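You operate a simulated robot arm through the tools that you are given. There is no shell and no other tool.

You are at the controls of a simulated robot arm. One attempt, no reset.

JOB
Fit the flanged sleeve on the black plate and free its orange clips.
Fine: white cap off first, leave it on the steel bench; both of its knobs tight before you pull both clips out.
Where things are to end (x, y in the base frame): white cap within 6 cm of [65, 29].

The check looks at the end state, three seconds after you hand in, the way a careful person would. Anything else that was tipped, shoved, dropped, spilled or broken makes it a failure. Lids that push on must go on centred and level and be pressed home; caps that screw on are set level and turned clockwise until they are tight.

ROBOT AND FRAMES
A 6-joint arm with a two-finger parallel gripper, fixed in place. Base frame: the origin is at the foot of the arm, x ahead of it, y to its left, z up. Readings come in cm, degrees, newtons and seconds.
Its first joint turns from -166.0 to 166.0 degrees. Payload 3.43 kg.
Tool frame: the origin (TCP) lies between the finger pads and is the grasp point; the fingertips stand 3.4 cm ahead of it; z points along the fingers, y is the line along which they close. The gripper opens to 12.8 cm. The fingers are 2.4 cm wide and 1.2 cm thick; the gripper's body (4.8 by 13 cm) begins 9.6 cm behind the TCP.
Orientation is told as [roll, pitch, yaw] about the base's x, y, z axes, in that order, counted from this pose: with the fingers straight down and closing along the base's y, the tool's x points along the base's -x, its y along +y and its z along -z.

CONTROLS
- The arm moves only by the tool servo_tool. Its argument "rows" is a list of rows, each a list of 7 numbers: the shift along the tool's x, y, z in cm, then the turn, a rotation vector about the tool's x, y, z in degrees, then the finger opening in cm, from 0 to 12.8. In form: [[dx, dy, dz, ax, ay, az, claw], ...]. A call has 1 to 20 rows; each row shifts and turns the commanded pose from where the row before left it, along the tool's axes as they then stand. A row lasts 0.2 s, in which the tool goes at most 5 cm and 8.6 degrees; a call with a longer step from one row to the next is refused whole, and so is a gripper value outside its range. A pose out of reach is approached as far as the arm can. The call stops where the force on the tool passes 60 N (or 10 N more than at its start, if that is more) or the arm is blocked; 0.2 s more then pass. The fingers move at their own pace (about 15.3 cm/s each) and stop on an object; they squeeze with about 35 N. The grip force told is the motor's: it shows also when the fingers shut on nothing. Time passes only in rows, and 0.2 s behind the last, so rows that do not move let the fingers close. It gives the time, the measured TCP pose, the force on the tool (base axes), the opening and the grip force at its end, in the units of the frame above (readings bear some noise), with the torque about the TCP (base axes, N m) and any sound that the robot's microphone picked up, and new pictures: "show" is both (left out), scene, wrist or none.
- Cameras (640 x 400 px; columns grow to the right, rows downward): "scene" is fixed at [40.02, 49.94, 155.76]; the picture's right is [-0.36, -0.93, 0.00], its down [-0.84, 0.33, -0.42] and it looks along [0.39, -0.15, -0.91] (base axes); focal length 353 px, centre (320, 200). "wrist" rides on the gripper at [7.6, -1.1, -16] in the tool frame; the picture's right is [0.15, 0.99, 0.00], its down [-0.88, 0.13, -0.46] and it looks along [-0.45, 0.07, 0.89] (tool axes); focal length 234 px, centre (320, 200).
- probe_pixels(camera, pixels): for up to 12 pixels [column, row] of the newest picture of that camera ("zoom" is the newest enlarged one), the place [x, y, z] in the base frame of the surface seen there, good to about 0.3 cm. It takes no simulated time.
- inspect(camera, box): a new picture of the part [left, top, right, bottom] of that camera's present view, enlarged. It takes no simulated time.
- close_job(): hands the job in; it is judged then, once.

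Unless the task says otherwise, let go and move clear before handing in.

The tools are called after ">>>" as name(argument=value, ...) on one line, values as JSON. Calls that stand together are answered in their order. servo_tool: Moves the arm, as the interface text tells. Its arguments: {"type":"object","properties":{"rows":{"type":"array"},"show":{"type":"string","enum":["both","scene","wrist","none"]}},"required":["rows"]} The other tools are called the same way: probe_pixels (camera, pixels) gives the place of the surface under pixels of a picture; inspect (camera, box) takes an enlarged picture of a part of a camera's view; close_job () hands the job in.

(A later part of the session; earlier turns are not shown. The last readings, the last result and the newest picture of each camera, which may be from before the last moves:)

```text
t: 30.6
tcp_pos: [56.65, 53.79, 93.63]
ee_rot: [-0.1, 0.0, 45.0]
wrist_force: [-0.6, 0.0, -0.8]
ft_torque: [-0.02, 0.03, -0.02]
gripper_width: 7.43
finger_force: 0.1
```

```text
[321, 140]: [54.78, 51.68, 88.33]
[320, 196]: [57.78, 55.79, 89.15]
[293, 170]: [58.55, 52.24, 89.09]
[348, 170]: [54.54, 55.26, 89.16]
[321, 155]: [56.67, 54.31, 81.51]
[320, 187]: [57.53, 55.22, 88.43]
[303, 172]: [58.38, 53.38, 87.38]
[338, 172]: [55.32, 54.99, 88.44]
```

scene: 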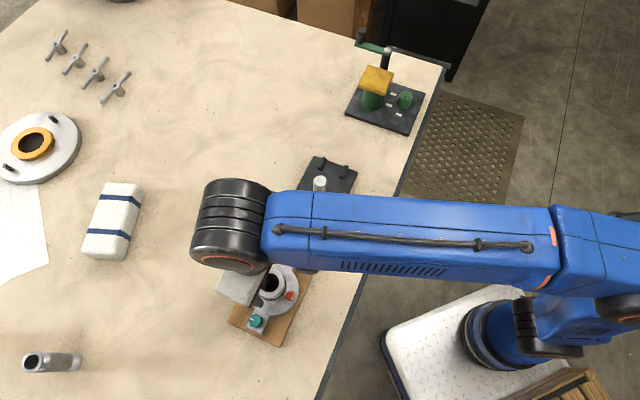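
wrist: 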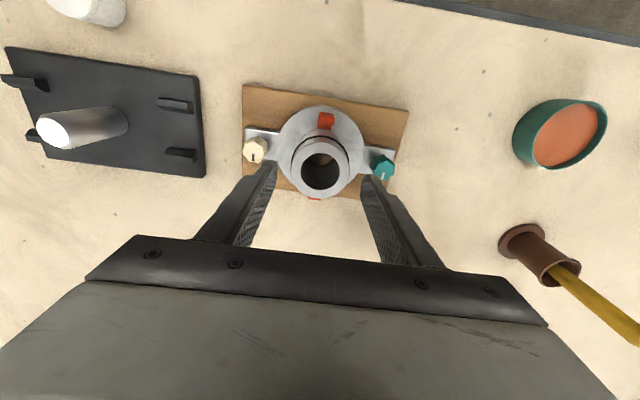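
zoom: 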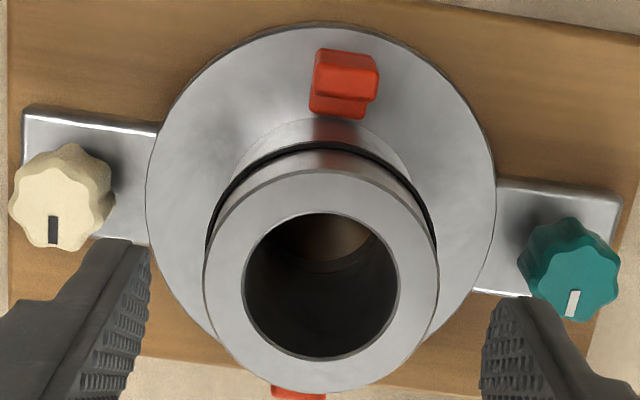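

Centre (56.5, 53.7) matches the TCP. I'll lower to z≈87 and close on the barrel.

>>> servo_tool(rows=[[0, 0, 1, 0, 0, 0, 7.3], [0, 0, 1.5, 0, 0, 0, 7.3], [0, 0, 1.5, 0, 0, 0, 7.3], [0, 0, 1.2, 0, 0, 0, 7.3], [0, 0, 0.8, 0, 0, 0, 7.3], [0, 0, 0.4, 0, 0, 0, 7.3], [0, 0, 0, 0, 0, 0, 7.3]])

>>> inspect(camera="wrist", box=[210, 80, 430, 220])

```text
t: 32.2
tcp_pos: [56.54, 53.68, 87.28]
ee_rot: [-0.1, 0.0, 45.0]
wrist_force: [0.5, 0.1, 0.2]
ft_torque: [-0.02, 0.04, 0.01]
gripper_width: 7.28
finger_force: 0.0
```

scene: 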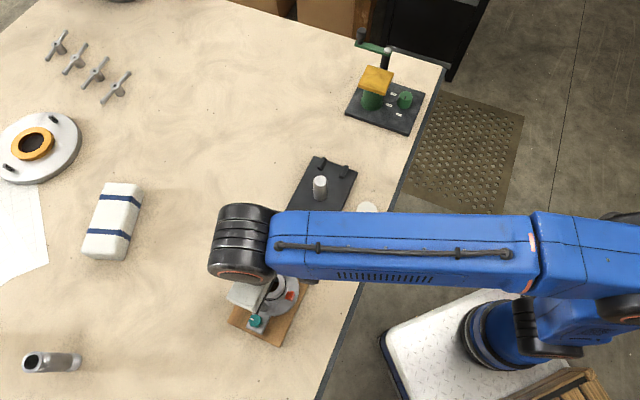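
wrist: 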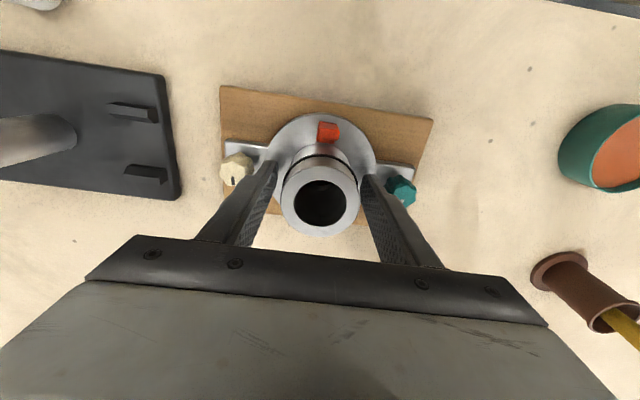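

```text
2.86 times, centred on (320, 150) of wrist
```

zoom: 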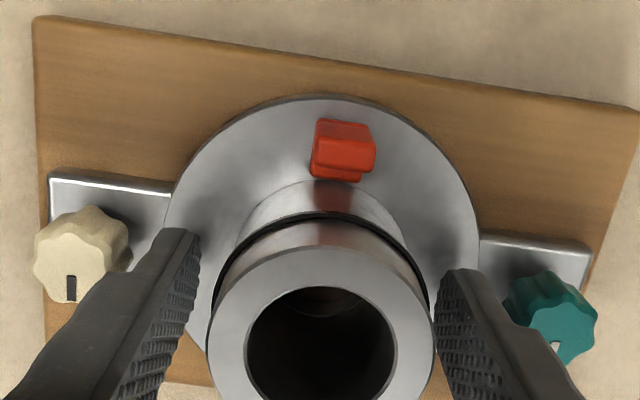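

The fingers straddle the barrel inside the knobs. I'll close.

>>> servo_tool(rows=[[0, 0, 0, 0, 0, 0, 6.2], [0, 0, 0, 0, 0, 0, 4], [0, 0, 0, 0, 0, 0, 3], [0, 0, 0, 0, 0, 0, 3], [0, 0, 0, 0, 0, 0, 3]], show="wrist")

>>> servo_tool(rows=[[0, 0, -0.3, 0, 0, 0, 3], [0, 0, -0.4, 0, 0, 0, 3], [0, 0, -0.5, 0, 0, 0, 3], [0, 0, -0.5, 0, 0, 0, 3], [0, 0, 0, 0, 0, 0, 3]])

>>> inspect(camera="wrist", box=[210, 80, 430, 220])

```text
t: 33.4
tcp_pos: [56.6, 53.74, 87.34]
ee_rot: [-0.1, 0.0, 45.0]
wrist_force: [-1.1, 1.8, -0.6]
ft_torque: [-0.23, -0.36, 0.04]
gripper_width: 5.6
finger_force: 34.8
```

wrist: 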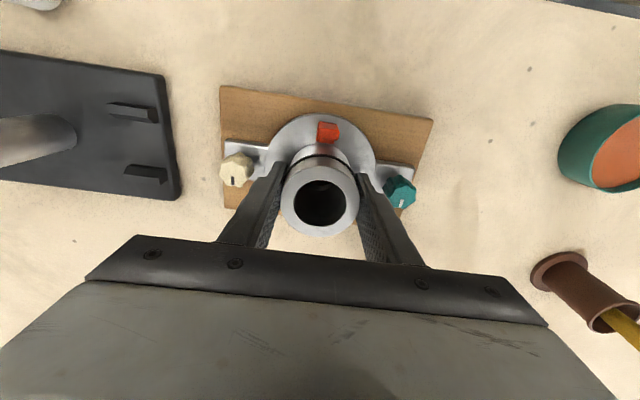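

```text
t: 34.6
tcp_pos: [56.52, 53.68, 88.96]
ee_rot: [0.0, 0.0, 45.0]
wrist_force: [-1.2, 1.1, -9.8]
ft_torque: [0.01, 0.02, -0.02]
gripper_width: 5.59
finger_force: 35.1
```

scene: 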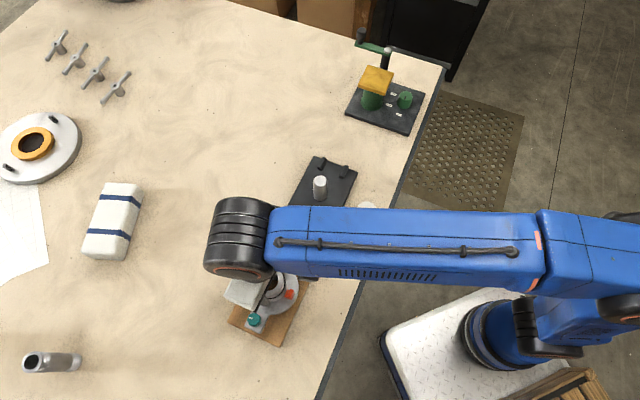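
wrist: 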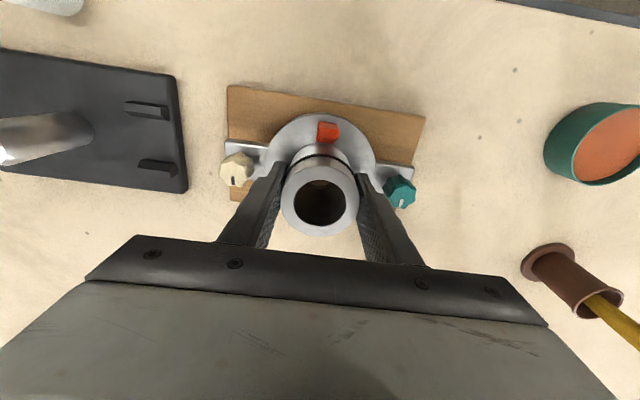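

```text
2.86 times, centred on (320, 150) of wrist
```

zoom: 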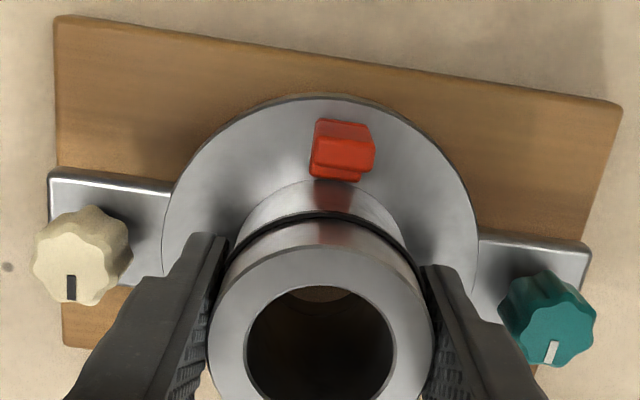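

The sleeve lifts cleanly (≈10 N). I'll raise it to z≈97 and carry it along the tool's −y to over the post.

>>> servo_tool(rows=[[0, 0, -1, 0, 0, 0, 3], [0, 0, -2, 0, 0, 0, 3], [0, 0, -2, 0, 0, 0, 3], [0, 0, -2, 0, 0, 0, 3], [0, 0, -1.2, 0, 0, 0, 3], [0, -1, 0, 0, 0, 0, 3], [0, -2, 0, 0, 0, 0, 3], [0, -3, 0, 0, 0, 0, 3], [0, -3.5, 0, 0, 0, 0, 3], [0, -3.5, 0, 0, 0, 0, 3], [0, -3.5, 0, 0, 0, 0, 3], [0, -3, 0, 0, 0, 0, 3], [0, -2, 0, 0, 0, 0, 3], [0, -1.5, 0, 0, 0, -0.5, 3], [0, -0.9, 0, 0, 0, 0, 3], [0, 0, 0, 0, 0, 0, 3], [0, 0, 0, 0, 0, 0, 3]])

>>> inspect(camera="wrist", box=[210, 80, 430, 220])

>>> inspect(camera="scene", box=[270, 115, 390, 245])

```text
t: 38.2
tcp_pos: [73.36, 36.86, 97.02]
ee_rot: [0.0, 0.0, 45.5]
wrist_force: [-0.1, -0.5, -10.0]
ft_torque: [0.02, -0.03, -0.01]
gripper_width: 5.58
finger_force: 35.1
```

scene: 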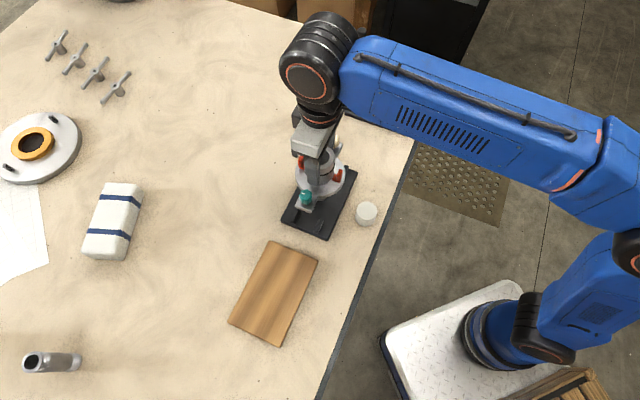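
wrist: 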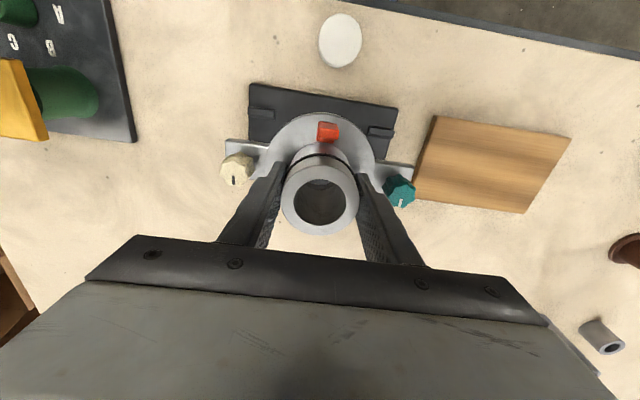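

```text
2.86 times, centred on (320, 150) of wrist
```

zoom: 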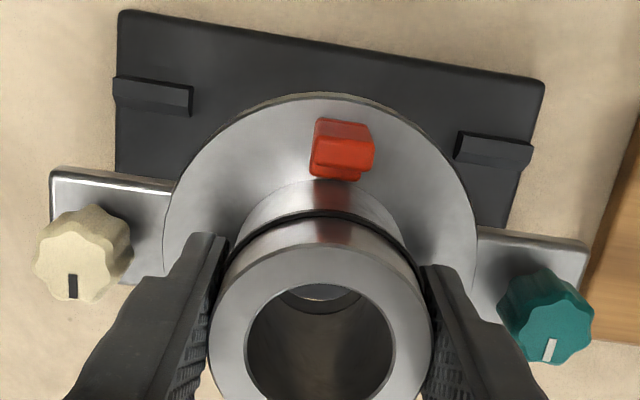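

```text
3.08 times, centred on (330, 180) of scene
```

zoom: 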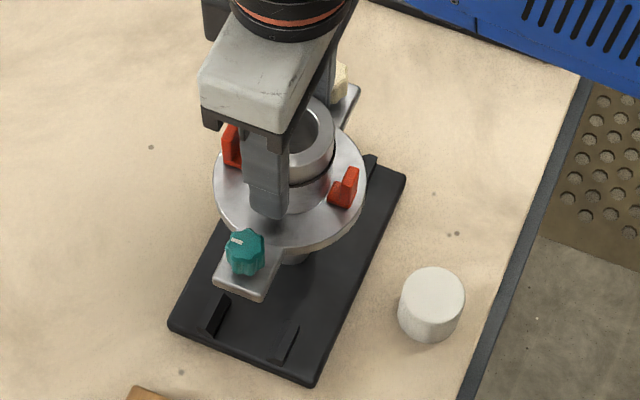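

The sleeve hangs level over the plate, ear ends over the rails. I'll check the yaw agreement by probing ear edges and rail edges in this view.

>>> inspect(camera="wrist", box=[215, 80, 425, 210])

>>> probe_pixels(camera="zoom", pixels=[[60, 182], [90, 187], [120, 192], [150, 197], [500, 235], [530, 239], [560, 243], [580, 246], [150, 75], [150, 15], [480, 70], [500, 135]])

>>> inspect(camera="wrist", box=[220, 120, 290, 190])

>>> inspect(camera="wrist", box=[360, 130, 430, 200])

```text
3.05 times, centred on (320, 145) of wrist
```

zoom: 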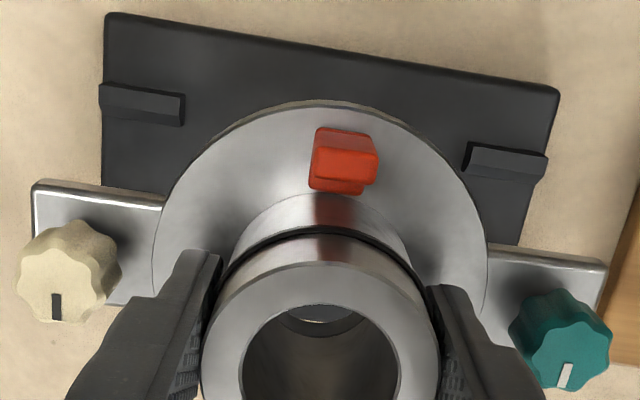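

```text
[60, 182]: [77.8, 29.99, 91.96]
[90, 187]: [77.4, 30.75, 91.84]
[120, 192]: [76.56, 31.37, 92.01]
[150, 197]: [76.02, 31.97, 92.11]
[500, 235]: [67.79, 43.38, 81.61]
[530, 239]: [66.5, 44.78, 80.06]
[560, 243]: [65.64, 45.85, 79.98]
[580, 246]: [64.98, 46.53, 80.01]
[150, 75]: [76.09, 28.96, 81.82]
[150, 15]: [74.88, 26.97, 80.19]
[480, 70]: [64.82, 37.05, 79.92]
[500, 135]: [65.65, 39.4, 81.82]
```

```text
5.71 times, centred on (255, 155) of wrist
```

zoom: 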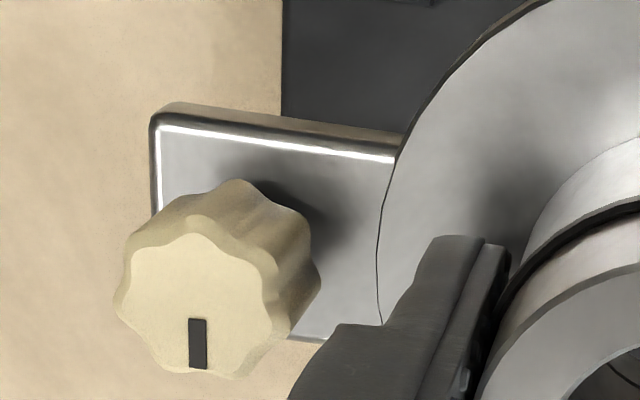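

```text
5.71 times, centred on (395, 165) of wrist
```

zoom: 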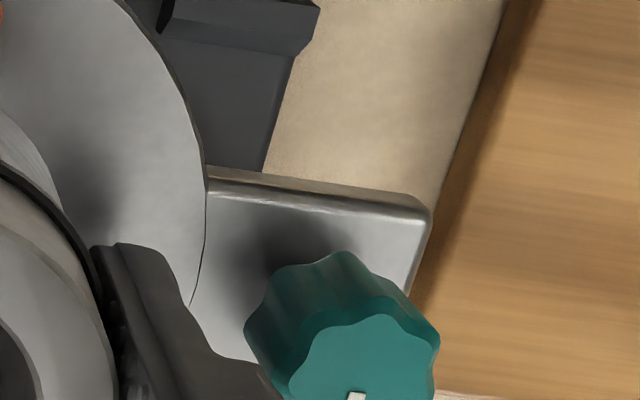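

Comparing edge slopes (ears ≈7.5°, plate ≈9.3° with perspective), the sleeve is turned about 0.8° past the plate. I'll correct that and lower it onto the post, stopping above the rails.

>>> servo_tool(rows=[[0, 0, 0, 0, 0, 0.8, 3], [0, 0, 1, 0, 0, 0, 3], [0, 0, 1, 0, 0, 0, 3], [0, 0, 0.6, 0, 0, 0, 3], [0, 0, 0.6, 0, 0, 0, 3], [0, 0, 0.6, 0, 0, 0, 3], [0, 0, 0.6, 0, 0, 0, 3], [0, 0, 0.6, 0, 0, 0, 3], [0, 0, 0.6, 0, 0, 0, 3], [0, 0, 0.6, 0, 0, 0, 3], [0, 0, 0, 0, 0, 0, 3]])

>>> inspect(camera="wrist", box=[210, 80, 430, 220])

>>> inspect(camera="scene", box=[270, 115, 390, 245])

```text
t: 40.6
tcp_pos: [73.57, 36.83, 91.02]
ee_rot: [0.0, 0.0, 44.7]
wrist_force: [-0.6, -1.0, -10.4]
ft_torque: [0.04, 0.04, 0.01]
gripper_width: 5.55
finger_force: 35.4
```

scene: 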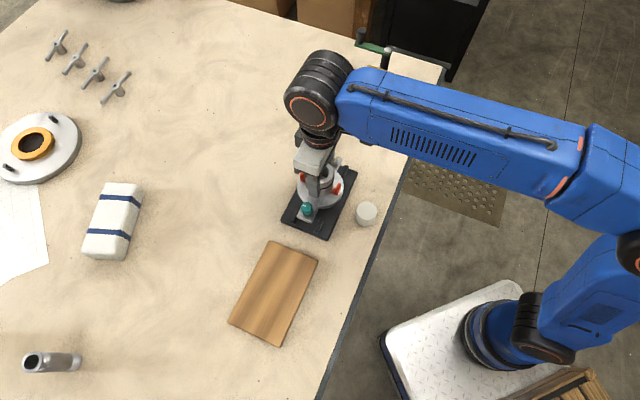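
wrist: 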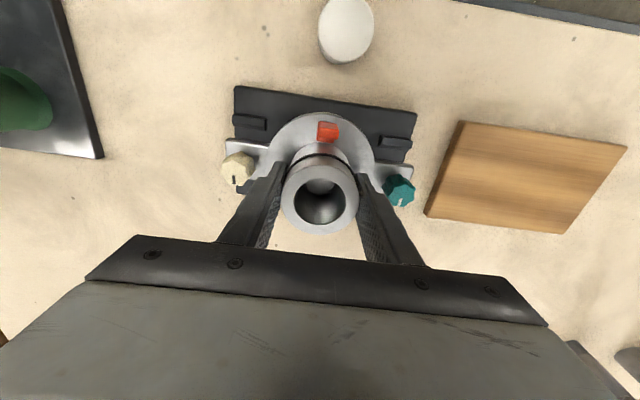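

```text
2.86 times, centred on (320, 150) of wrist
```

zoom: 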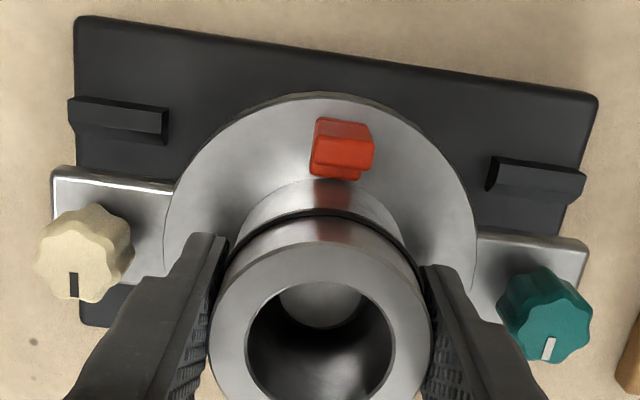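

```text
3.08 times, centred on (330, 180) of scene
```

zoom: 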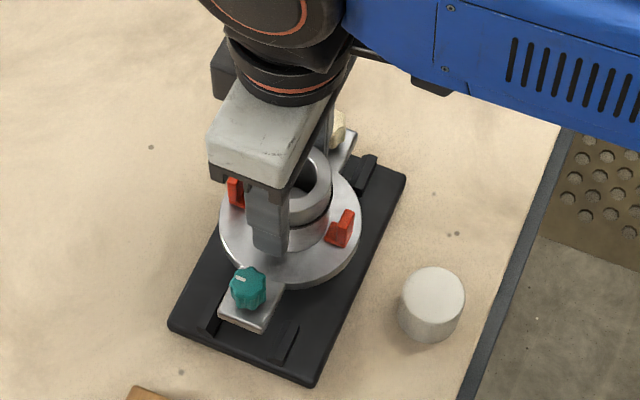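

The post has entered the bore without contact and ears look parallel to the rails. I'll lower slowly into the rails.

>>> servo_tool(rows=[[0, 0, 0.5, 0, 0, 0, 3], [0, 0, 0.5, 0, 0, 0, 3], [0, 0, 0.5, 0, 0, 0, 3], [0, 0, 0.4, 0, 0, 0, 3], [0, 0, 0.3, 0, 0, 0, 3], [0, 0, 0.2, 0, 0, 0, 3], [0, 0, 0, 0, 0, 0, 3]], show="wrist")

>>> inspect(camera="wrist", box=[210, 80, 430, 220])

>>> inspect(camera="scene", box=[280, 155, 360, 245])

```text
t: 42.2
tcp_pos: [73.51, 36.76, 88.54]
ee_rot: [0.0, 0.0, 44.6]
wrist_force: [-0.5, 0.5, -10.3]
ft_torque: [0.05, 0.04, 0.0]
gripper_width: 5.62
finger_force: 35.3
```

wrist: 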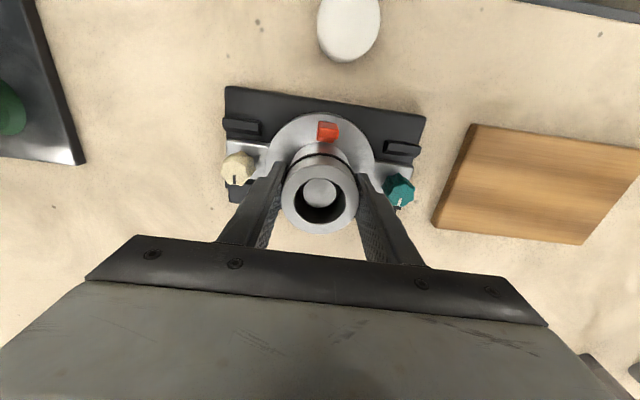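

```text
2.86 times, centred on (320, 150) of wrist
```

zoom: 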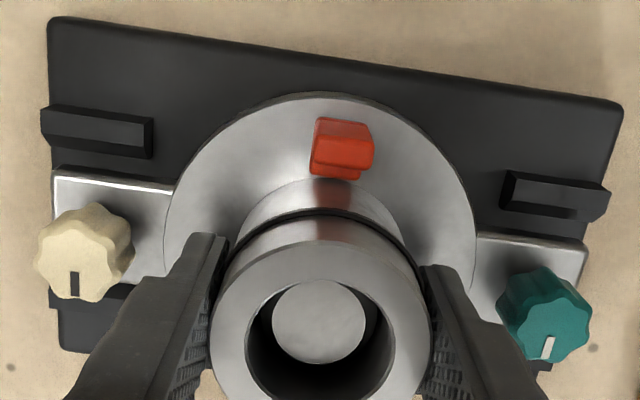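

```text
4.44 times, centred on (320, 200) of scene
```

zoom: 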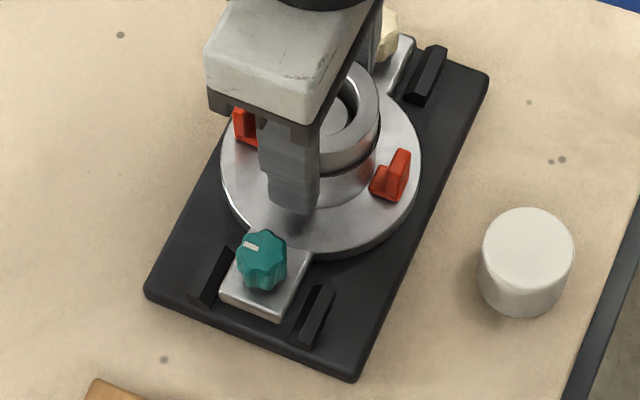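

The teal ear sits nicely between its rails. I'll continue in small steps to seat it, watching force.

>>> servo_tool(rows=[[0, 0, 0.2, 0, 0, 0, 3], [0, 0, 0.2, 0, 0, 0, 3], [0, 0, 0.2, 0, 0, 0, 3], [0, 0, 0.15, 0, 0, 0, 3], [0, 0, 0, 0, 0, 0, 3]], show="none")

>>> servo_tool(rows=[[0, 0, 0.15, 0, 0, 0, 3], [0, 0, 0.1, 0, 0, 0, 3], [0, 0, 0, 0, 0, 0, 3]], show="wrist")

```text
t: 43.4
tcp_pos: [73.41, 36.75, 87.9]
ee_rot: [-0.1, 0.0, 44.7]
wrist_force: [0.1, -0.3, -9.8]
ft_torque: [0.03, 0.05, 0.0]
gripper_width: 5.57
finger_force: 34.9
```

```text
t: 44.2
tcp_pos: [73.43, 36.75, 87.57]
ee_rot: [0.0, -0.1, 44.8]
wrist_force: [1.0, 7.3, 11.0]
ft_torque: [-0.31, 0.65, -0.18]
gripper_width: 5.59
finger_force: 34.8
```

wrist: 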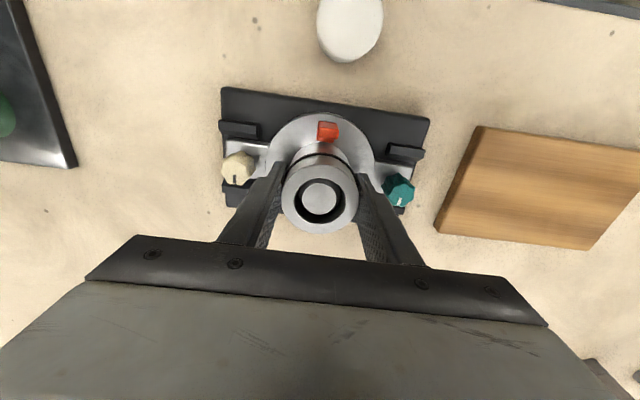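

A contact force of about 20 N appeared at z 87.57. I'll look closely to tell whether it is on the plate or on a rail.

>>> inspect(camera="wrist", box=[210, 110, 290, 220])

>>> inspect(camera="wrist", box=[360, 120, 440, 220])

>>> inspect(camera="scene", box=[280, 155, 360, 245])

>>> probe_pixels(camera="wrist", pixels=[[225, 149], [240, 151], [255, 152], [385, 170], [400, 172], [395, 174], [295, 135], [355, 145], [285, 140], [320, 225]])

```text
3.64 times, centred on (250, 165) of wrist
```

zoom: 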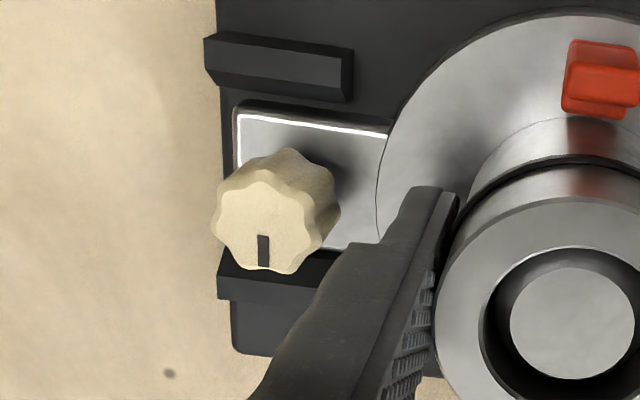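

```text
4.00 times, centred on (400, 170) of wrist
```

zoom: 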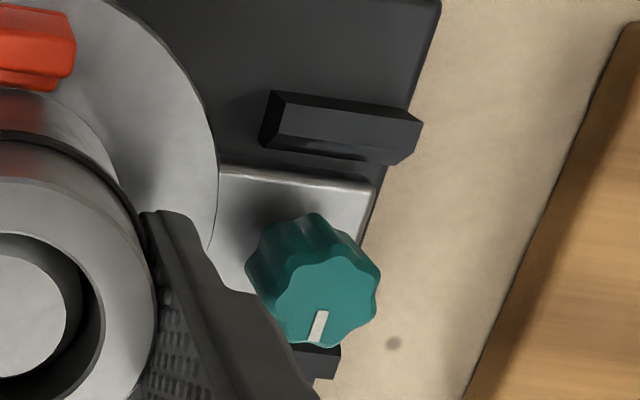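

```text
4.44 times, centred on (320, 200) of scene
```

zoom: 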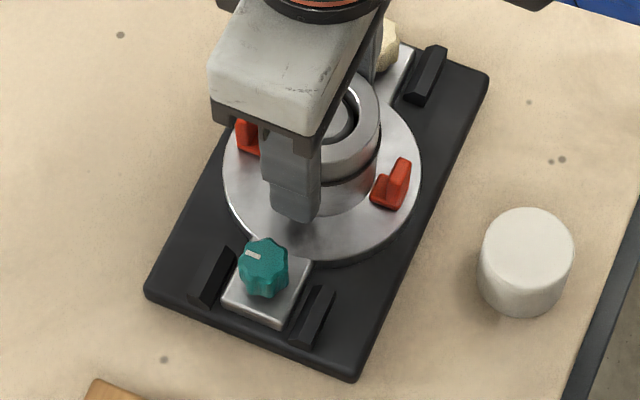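

```text
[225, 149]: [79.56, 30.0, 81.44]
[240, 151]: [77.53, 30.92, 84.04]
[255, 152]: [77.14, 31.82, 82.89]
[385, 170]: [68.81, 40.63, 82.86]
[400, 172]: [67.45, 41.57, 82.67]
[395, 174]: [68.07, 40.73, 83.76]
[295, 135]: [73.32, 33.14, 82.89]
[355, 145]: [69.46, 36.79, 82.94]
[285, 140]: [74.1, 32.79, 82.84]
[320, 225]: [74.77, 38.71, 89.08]
```

Ear tops read z≈82.8, nearly seated. I'll press another 0.1–0.2 cm and watch the force.

>>> servo_tool(rows=[[0, 0, 0.1, 0, 0, 0, 3], [0, 0, 0, 0, 0, 0, 3]], show="none")

```text
t: 44.8
tcp_pos: [73.37, 36.66, 87.68]
ee_rot: [-0.1, -0.1, 44.7]
wrist_force: [3.0, 5.7, 25.3]
ft_torque: [0.57, 0.59, 0.01]
gripper_width: 5.58
finger_force: 35.2
```

Height holds at ~87.6 as force grows, matching a seated sleeve within noise. I'll open the fingers gently and check whether the sleeve settles.

>>> servo_tool(rows=[[0, 0, -0.1, 0, 0, 0, 3], [0, 0, 0, 0, 0, 0, 6.4], [0, 0, 0, 0, 0, 0, 7.2], [0, 0, 0, 0, 0, 0, 7.2], [0, 0, -1, 0, 0, 0, 7.2], [0, 0, -2, 0, 0, 0, 7.2], [0, 0, -3, 0, 0, 0, 7.2], [0, 0, -3, 0, 0, 0, 7.2], [0, 0, 0, 0, 0, 0, 7.2]])

>>> inspect(camera="wrist", box=[220, 80, 420, 200])

>>> inspect(camera="scene", box=[280, 155, 360, 245])

```text
t: 46.8
tcp_pos: [73.43, 36.74, 96.76]
ee_rot: [0.0, 0.0, 44.7]
wrist_force: [0.0, 0.1, -0.3]
ft_torque: [-0.03, 0.03, 0.0]
gripper_width: 7.21
finger_force: 0.1
```

scene: 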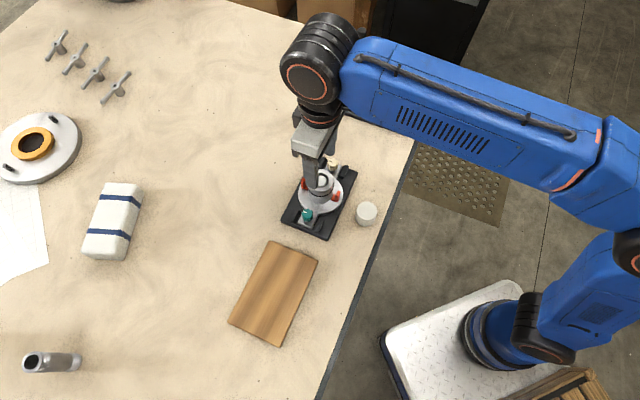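
wrist: 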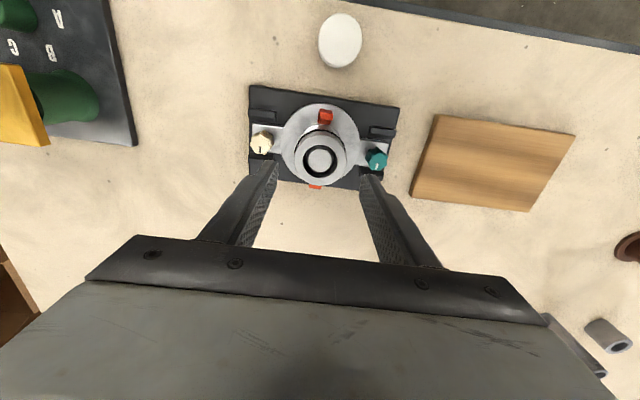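

```text
3.20 times, centred on (320, 140) of wrist
```

zoom: 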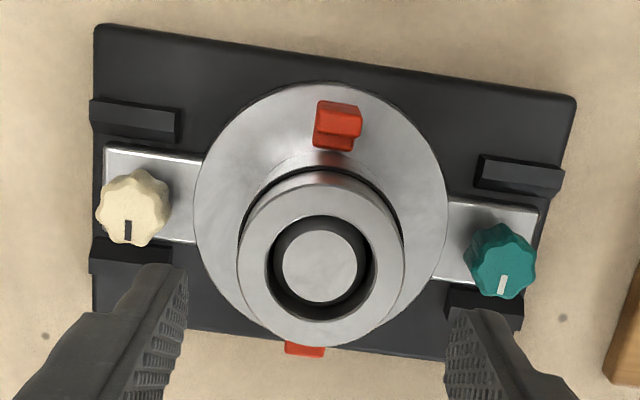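

```text
4.44 times, centred on (320, 200) of scene
```

zoom: 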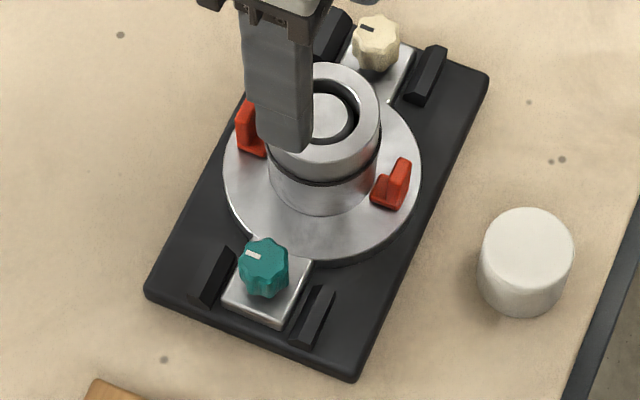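

The sleeve sits between all four rails with the post centred in its bore. I'll probe its height at several spots and the knob and clip positions.

>>> inspect(camera="wrist", box=[220, 80, 420, 200])

>>> probe_pixels(camera="zoom", pixels=[[185, 170], [185, 220], [530, 220], [455, 260], [215, 200], [425, 220], [320, 200], [320, 330], [118, 200], [152, 200], [135, 180], [135, 238]])

>>> probe_pixels(camera="zoom", pixels=[[485, 265], [522, 265], [505, 245], [503, 290], [340, 110], [340, 125], [320, 130], [355, 120], [305, 350], [335, 143], [250, 260], [395, 260]])

>>> inspect(camera="scene", box=[320, 175, 350, 205])

```text
3.20 times, centred on (320, 140) of wrist
```

zoom: 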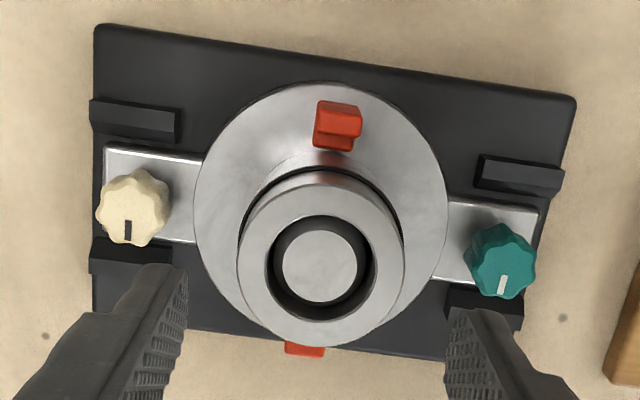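

```text
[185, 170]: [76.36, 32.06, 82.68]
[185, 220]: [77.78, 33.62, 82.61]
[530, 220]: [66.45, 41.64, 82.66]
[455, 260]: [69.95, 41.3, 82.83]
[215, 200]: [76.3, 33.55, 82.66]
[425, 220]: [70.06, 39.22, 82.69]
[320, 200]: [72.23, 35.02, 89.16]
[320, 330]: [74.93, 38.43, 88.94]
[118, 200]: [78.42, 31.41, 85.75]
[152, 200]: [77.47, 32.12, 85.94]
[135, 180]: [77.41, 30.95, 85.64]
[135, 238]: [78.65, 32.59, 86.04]
```

```text
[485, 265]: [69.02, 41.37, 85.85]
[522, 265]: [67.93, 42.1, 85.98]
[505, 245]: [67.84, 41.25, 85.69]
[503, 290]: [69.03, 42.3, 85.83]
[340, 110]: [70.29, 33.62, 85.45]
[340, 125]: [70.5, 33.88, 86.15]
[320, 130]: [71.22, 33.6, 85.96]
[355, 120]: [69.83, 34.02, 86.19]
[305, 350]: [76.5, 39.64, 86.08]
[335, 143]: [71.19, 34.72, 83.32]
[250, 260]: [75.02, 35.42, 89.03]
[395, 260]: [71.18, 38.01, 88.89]
```

```text
13.33 times, centred on (335, 190) of scene
```

zoom: 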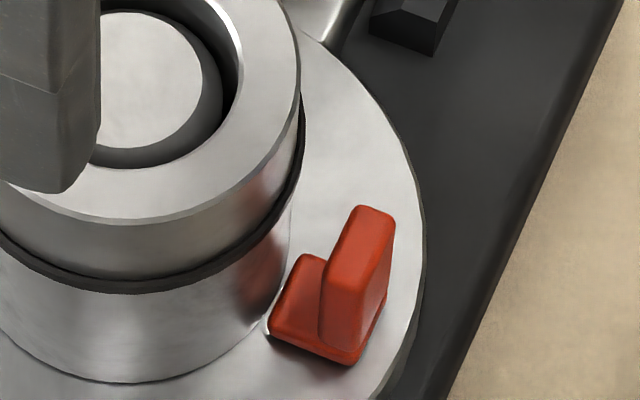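

Everything reads level (ears 82.6–82.8, rim ≈89.0); knob centres ≈ (78.15, 31.85) and (68.4, 41.7). The clips are L-shaped with an upright handle. First the cream knob: move above it with fingers at 5 cm and look.

>>> servo_tool(rows=[[0, -1.5, 0, 0, 0, 0, 5], [0, -2, 0, 0, 0, 0, 5], [0.08, -2, 0, 0, 0, 0, 5], [0, -1.3, 0, 0, 0, 0, 5], [0, 0, 1.5, 0, 0, 0, 5], [0, 0, 2, 0, 0, 0, 5], [0, 0, 1.5, 0, 0, 0, 5], [0, 0, 0, 0, 0, 0, 5]])

>>> inspect(camera="wrist", box=[240, 100, 400, 220])

>>> inspect(camera="scene", box=[290, 145, 370, 225])

```text
t: 48.6
tcp_pos: [78.26, 31.81, 91.68]
ee_rot: [0.0, 0.0, 44.7]
wrist_force: [-0.1, -1.1, 1.0]
ft_torque: [-0.01, -0.02, 0.02]
gripper_width: 4.96
finger_force: 0.1
```

scene: 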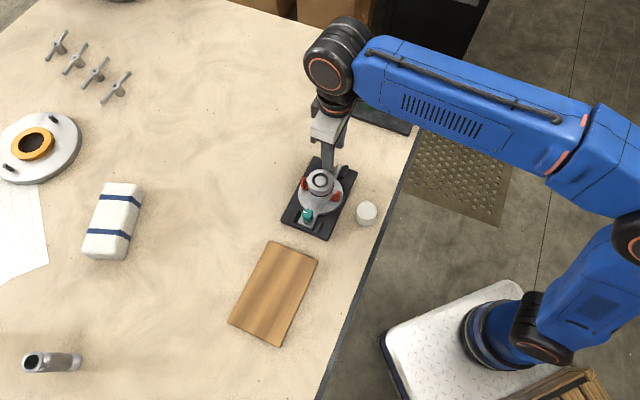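
wrist: 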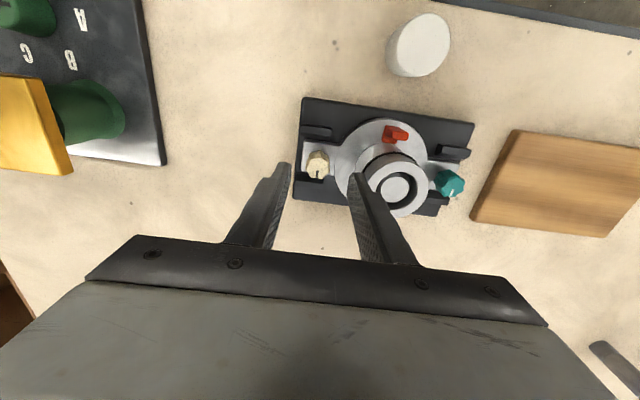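

```text
3.33 times, centred on (320, 160) of wrist
```

zoom: 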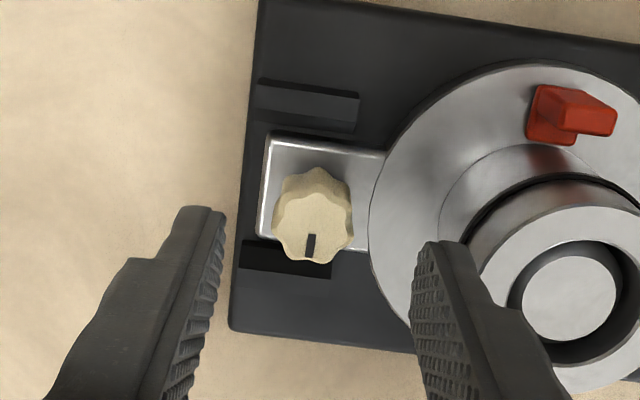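

```text
5.00 times, centred on (330, 185) of scene
```

zoom: 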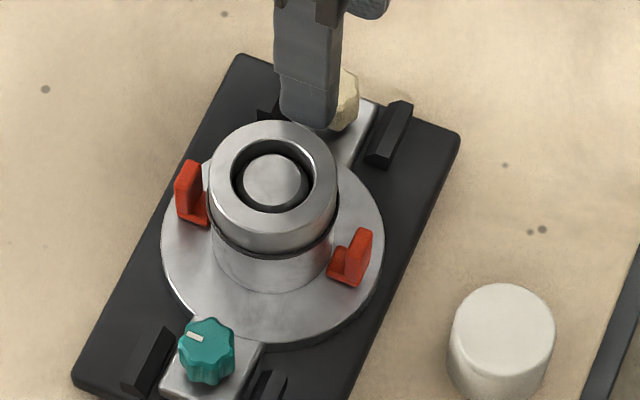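

The knob's top face is centred at about (314,228) in the zoom. I'll probe it for a fine position.

>>> inspect(camera="wrist", box=[290, 140, 350, 190])

>>> probe_pixels(camera="wrist", pixels=[[318, 168], [317, 168], [308, 168], [328, 168], [318, 160], [318, 176]])

```text
8.00 times, centred on (320, 165) of wrist
```

zoom: 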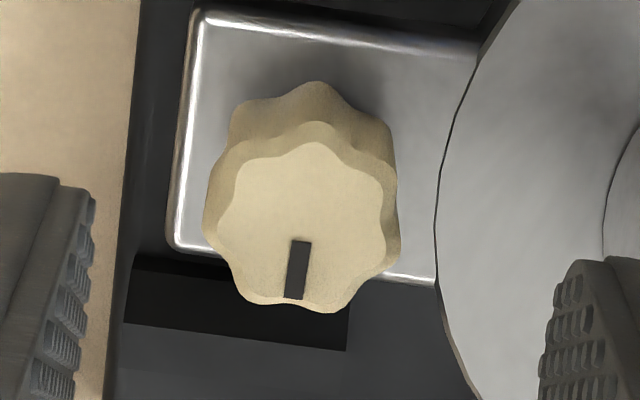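

```text
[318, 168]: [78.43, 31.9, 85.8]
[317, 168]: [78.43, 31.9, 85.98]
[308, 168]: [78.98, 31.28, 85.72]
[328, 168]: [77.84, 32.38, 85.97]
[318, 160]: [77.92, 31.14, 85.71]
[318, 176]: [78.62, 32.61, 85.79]
```

Knob centre is (78.38, 31.87), within 0.1 cm of the TCP. I'll lower to z≈86.7 and close on it.

>>> servo_tool(rows=[[-0.1, 0, 1.2, 0, 0, 0, 5], [0, 0, 1.5, 0, 0, 0, 5], [0, 0, 1.2, 0, 0, 0, 5], [0, 0, 0.8, 0, 0, 0, 5], [0, 0, 0.3, 0, 0, 0, 5], [0, 0, 0, 0, 0, 0, 5]], show="none")

>>> servo_tool(rows=[[0, 0, 0, 0, 0, 0, 2.8], [0, 0, 0, 0, 0, 0, 1], [0, 0, 0, 0, 0, 0, 1], [0, 0, 0, 0, 0, 0, 1]])

>>> inspect(camera="wrist", box=[270, 130, 370, 220])

```text
t: 49.6
tcp_pos: [78.19, 32.12, 87.99]
ee_rot: [-0.1, -0.9, 44.6]
wrist_force: [-2.2, -3.3, 15.7]
ft_torque: [0.45, 0.51, 0.22]
gripper_width: 4.96
finger_force: 0.1
stopped in row 4: the force on the tool passed its limit at 74 N (the readings are from after the stop); the commanded pose is now the measured one
```

```text
t: 50.6
tcp_pos: [78.34, 32.06, 87.83]
ee_rot: [-0.1, -0.6, 44.6]
wrist_force: [7.9, -6.9, -0.9]
ft_torque: [-0.44, -0.42, -0.06]
gripper_width: 2.42
finger_force: 34.9
```

scene: 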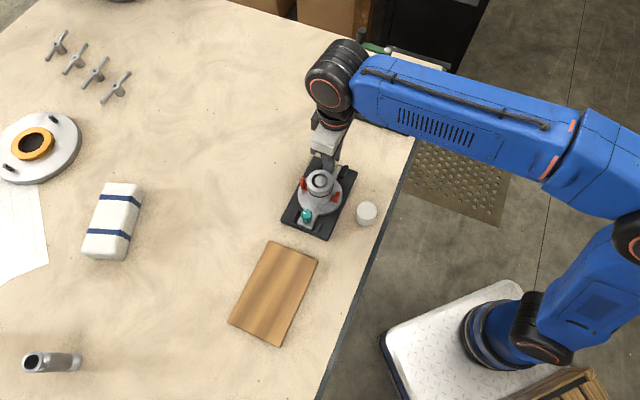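
wrist: 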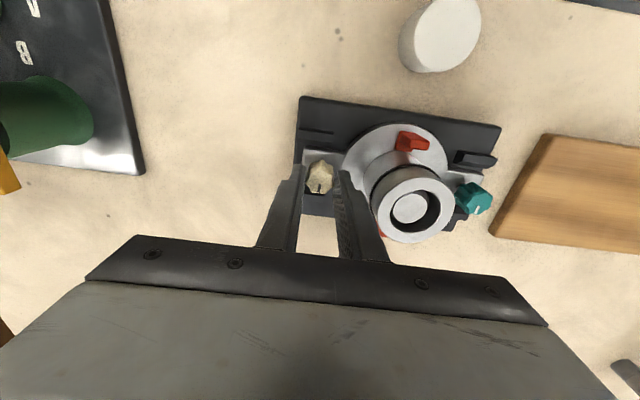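

```text
4.44 times, centred on (320, 175) of wrist
```

zoom: 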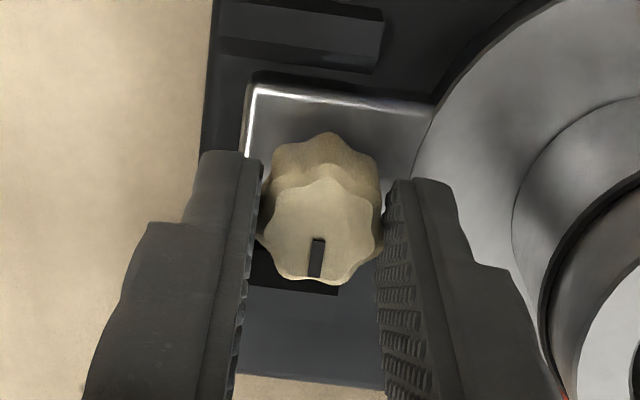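

The descent stopped at 74 N near z 88 — the finger's thicker part likely met the barrel rim at that wide opening. I'll open only to 3.4 cm, rise a little, and read the free pose and check that nothing moved.

>>> servo_tool(rows=[[0, 0, 0, 0, 0, 0, 3.4], [0, 0, 0, 0, 0, 0, 3.4], [0, 0, -1, 0, 0, 0, 3.4], [0, 0, -2, 0, 0, 0, 3.4], [0, 0, -1.5, 0, 0, 0, 3.4], [0, 0, 0, 0, 0, 0, 3.4]])

>>> inspect(camera="wrist", box=[270, 80, 470, 210])

>>> inspect(camera="scene", box=[290, 145, 370, 225])

```text
t: 52.0
tcp_pos: [78.24, 32.03, 92.28]
ee_rot: [-0.1, -0.8, 44.5]
wrist_force: [-0.2, 0.6, 0.5]
ft_torque: [0.01, 0.04, -0.02]
gripper_width: 3.41
finger_force: 0.1
```

scene: 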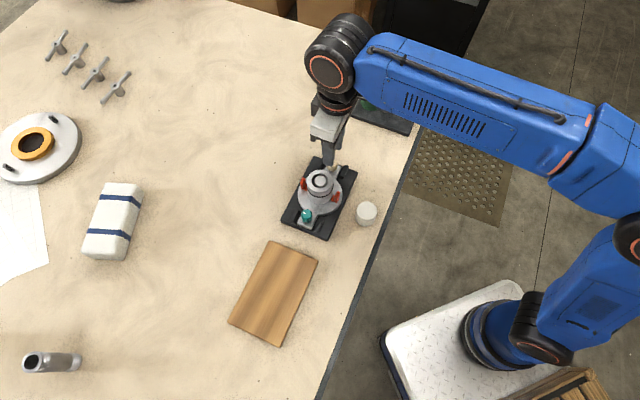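
wrist: 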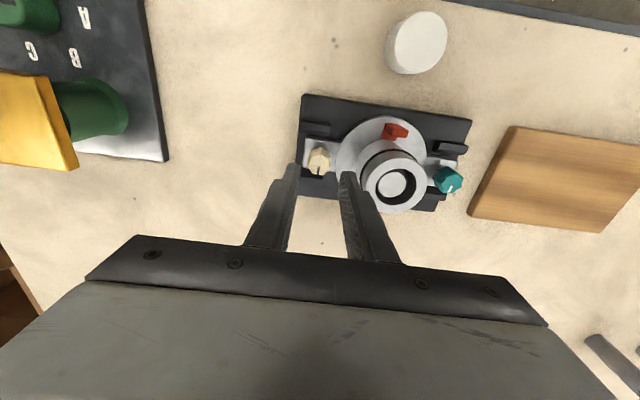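

```text
3.08 times, centred on (370, 145) of wrist
```

zoom: 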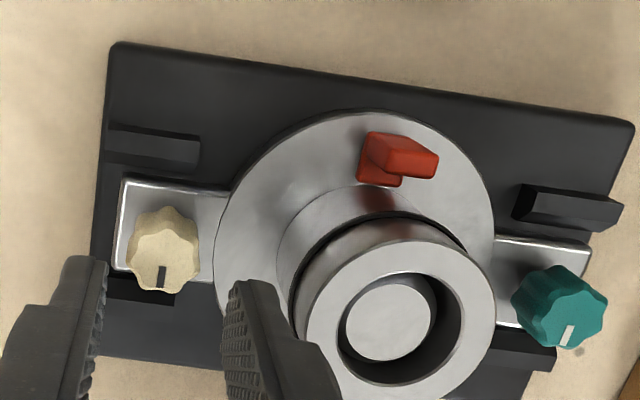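

```text
5.00 times, centred on (330, 185) of scene
```

zoom: 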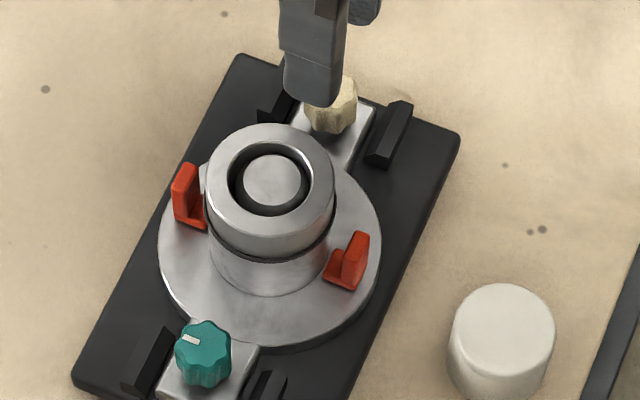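

The sleeve shifted only about 1 mm along its axis; gripping the knob at its proper place will recentre it. I'll level the tool, shift to (78.4, 31.9), and turn 90° counter-clockwise so the fingers straddle the knob across the ear.

>>> servo_tool(rows=[[0, -0.22, 0, -0.63, 0.5, -0.2, 3.6], [0, 0, 0, 0, 0, -8.2, 3.6], [0, 0, 0, 0, 0, -8.2, 3.6], [0, 0, 0, 0, 0, -8.2, 3.6], [0, 0, 0, 0, 0, -8.2, 3.6], [0, 0, 0, 0, 0, -8.2, 3.6], [0, 0, 0, 0, 0, -8.2, 3.6], [0, 0, 0, 0, 0, -8.2, 3.6], [0, 0, 0, 0, 0, -8.2, 3.6], [0, 0, 0, 0, 0, -8.2, 3.6], [0, 0, 0, 0, 0, -8.2, 3.6], [0, 0, 0, 0, 0, -8.0, 3.6], [0, 0, 0, 0, 0, 0, 3.6], [0, 0, 0, 0, 0, 0, 3.6]])

>>> inspect(camera="wrist", box=[240, 60, 400, 220])

```text
t: 55.0
tcp_pos: [78.46, 31.83, 92.38]
ee_rot: [-0.3, -0.6, 134.9]
wrist_force: [0.5, 1.2, 0.0]
ft_torque: [0.03, 0.01, -0.01]
gripper_width: 3.6
finger_force: 0.1
```

scene: 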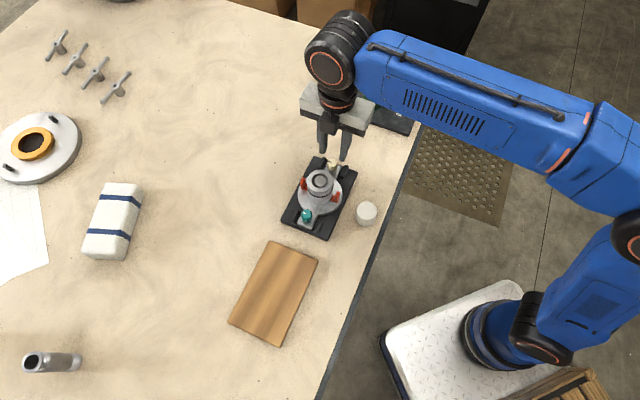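
wrist: 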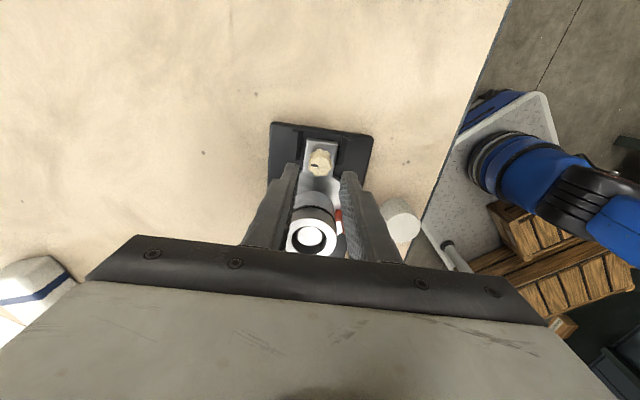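

```text
2.50 times, centred on (320, 140) of wrist
```

zoom: 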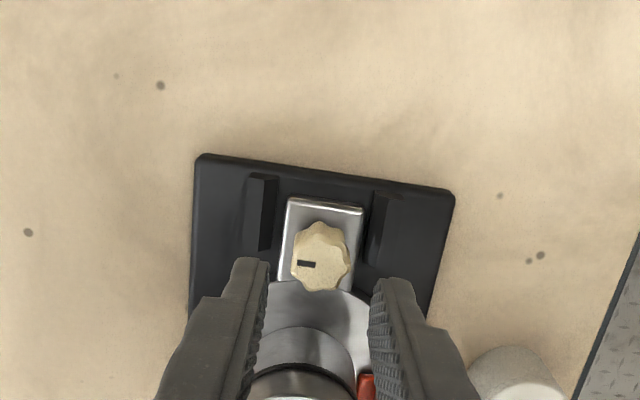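

The knob lies centred between the fingers. I'll remove the residual tilt and lower to z≈86.8 with the fingers at 3.6 cm.

>>> servo_tool(rows=[[0, 0, 0, -0.3, 0.6, 0, 3.6], [0, 0, 1.2, 0, 0, 0, 3.6], [0, 0, 1.2, 0, 0, 0, 3.6], [0, 0, 1.2, 0, 0, 0, 3.6], [0, 0, 0.8, 0, 0, 0, 3.6], [0, 0, 0.5, 0, 0, 0, 3.6], [0, 0, 0.4, 0, 0, 0, 3.6], [0, 0, 0.2, 0, 0, 0, 3.6], [0, 0, 0, 0, 0, 0, 3.6]], show="wrist")

>>> inspect(camera="wrist", box=[250, 100, 390, 220])

```text
t: 57.0
tcp_pos: [78.5, 31.87, 86.8]
ee_rot: [-0.1, 0.0, 134.7]
wrist_force: [0.2, 0.5, 0.1]
ft_torque: [-0.02, 0.01, -0.01]
gripper_width: 3.6
finger_force: 0.0
```

wrist: 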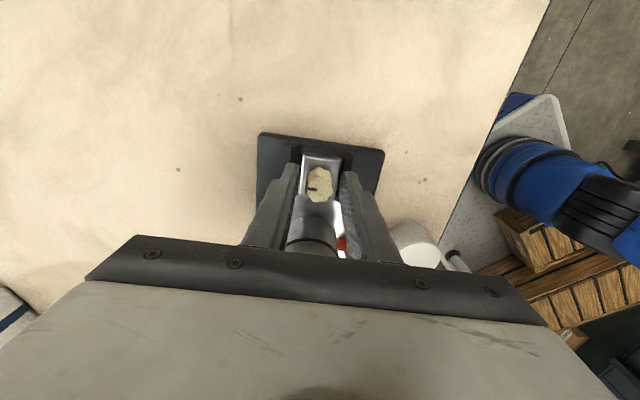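

```text
3.33 times, centred on (320, 160) of wrist
```

zoom: 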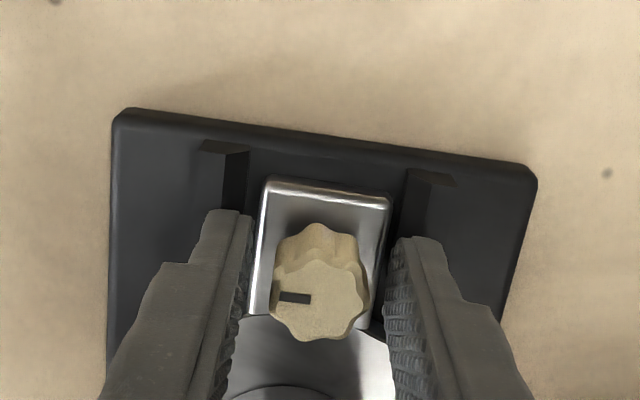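

The fingers straddle the knob without contact. I'll close and turn clockwise (+az) about 60°, watching torque and sound.

>>> servo_tool(rows=[[0, 0, 0, 0, 0, 0, 2.4], [0, 0, 0, 0, 0, 0, 1], [0, 0, 0, 0, 0, 0, 1], [0, 0, 0, 0, 0, 5, 1], [0, 0, 0, 0, 0, 7, 1], [0, 0, 0, 0, 0, 8, 1], [0, 0, 0, 0, 0, 8, 1], [0, 0, 0, 0, 0, 8, 1], [0, 0, 0, 0, 0, 8, 1], [0, 0, 0, 0, 0, 8, 1], [0, 0, 0, 0, 0, 8, 1], [0, 0, 0, 0, 0, 0, 1]])

>>> inspect(camera="wrist", box=[250, 100, 390, 220])

```text
t: 59.6
tcp_pos: [78.38, 31.93, 86.79]
ee_rot: [0.0, 0.1, 74.7]
wrist_force: [1.5, -4.5, -0.3]
ft_torque: [-0.06, -0.15, 0.02]
gripper_width: 2.44
finger_force: 35.3
```

scene: 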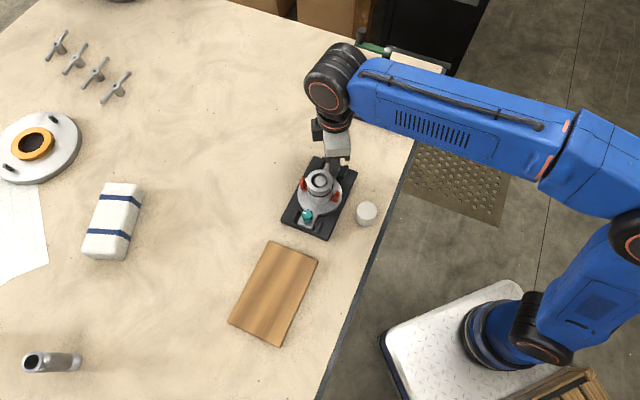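
wrist: 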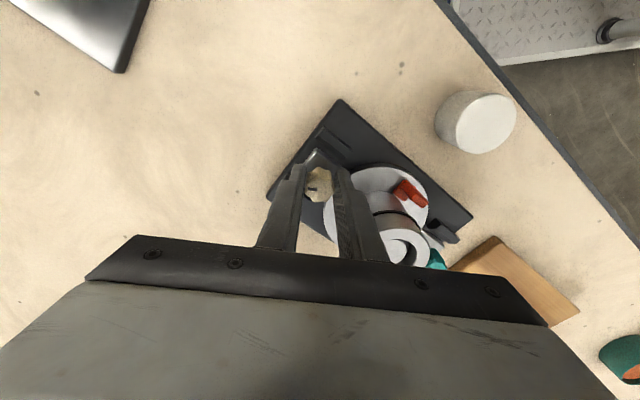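

```text
3.33 times, centred on (320, 160) of wrist
```

zoom: 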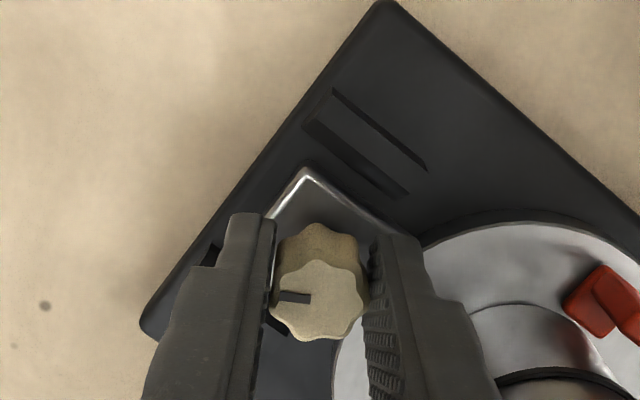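

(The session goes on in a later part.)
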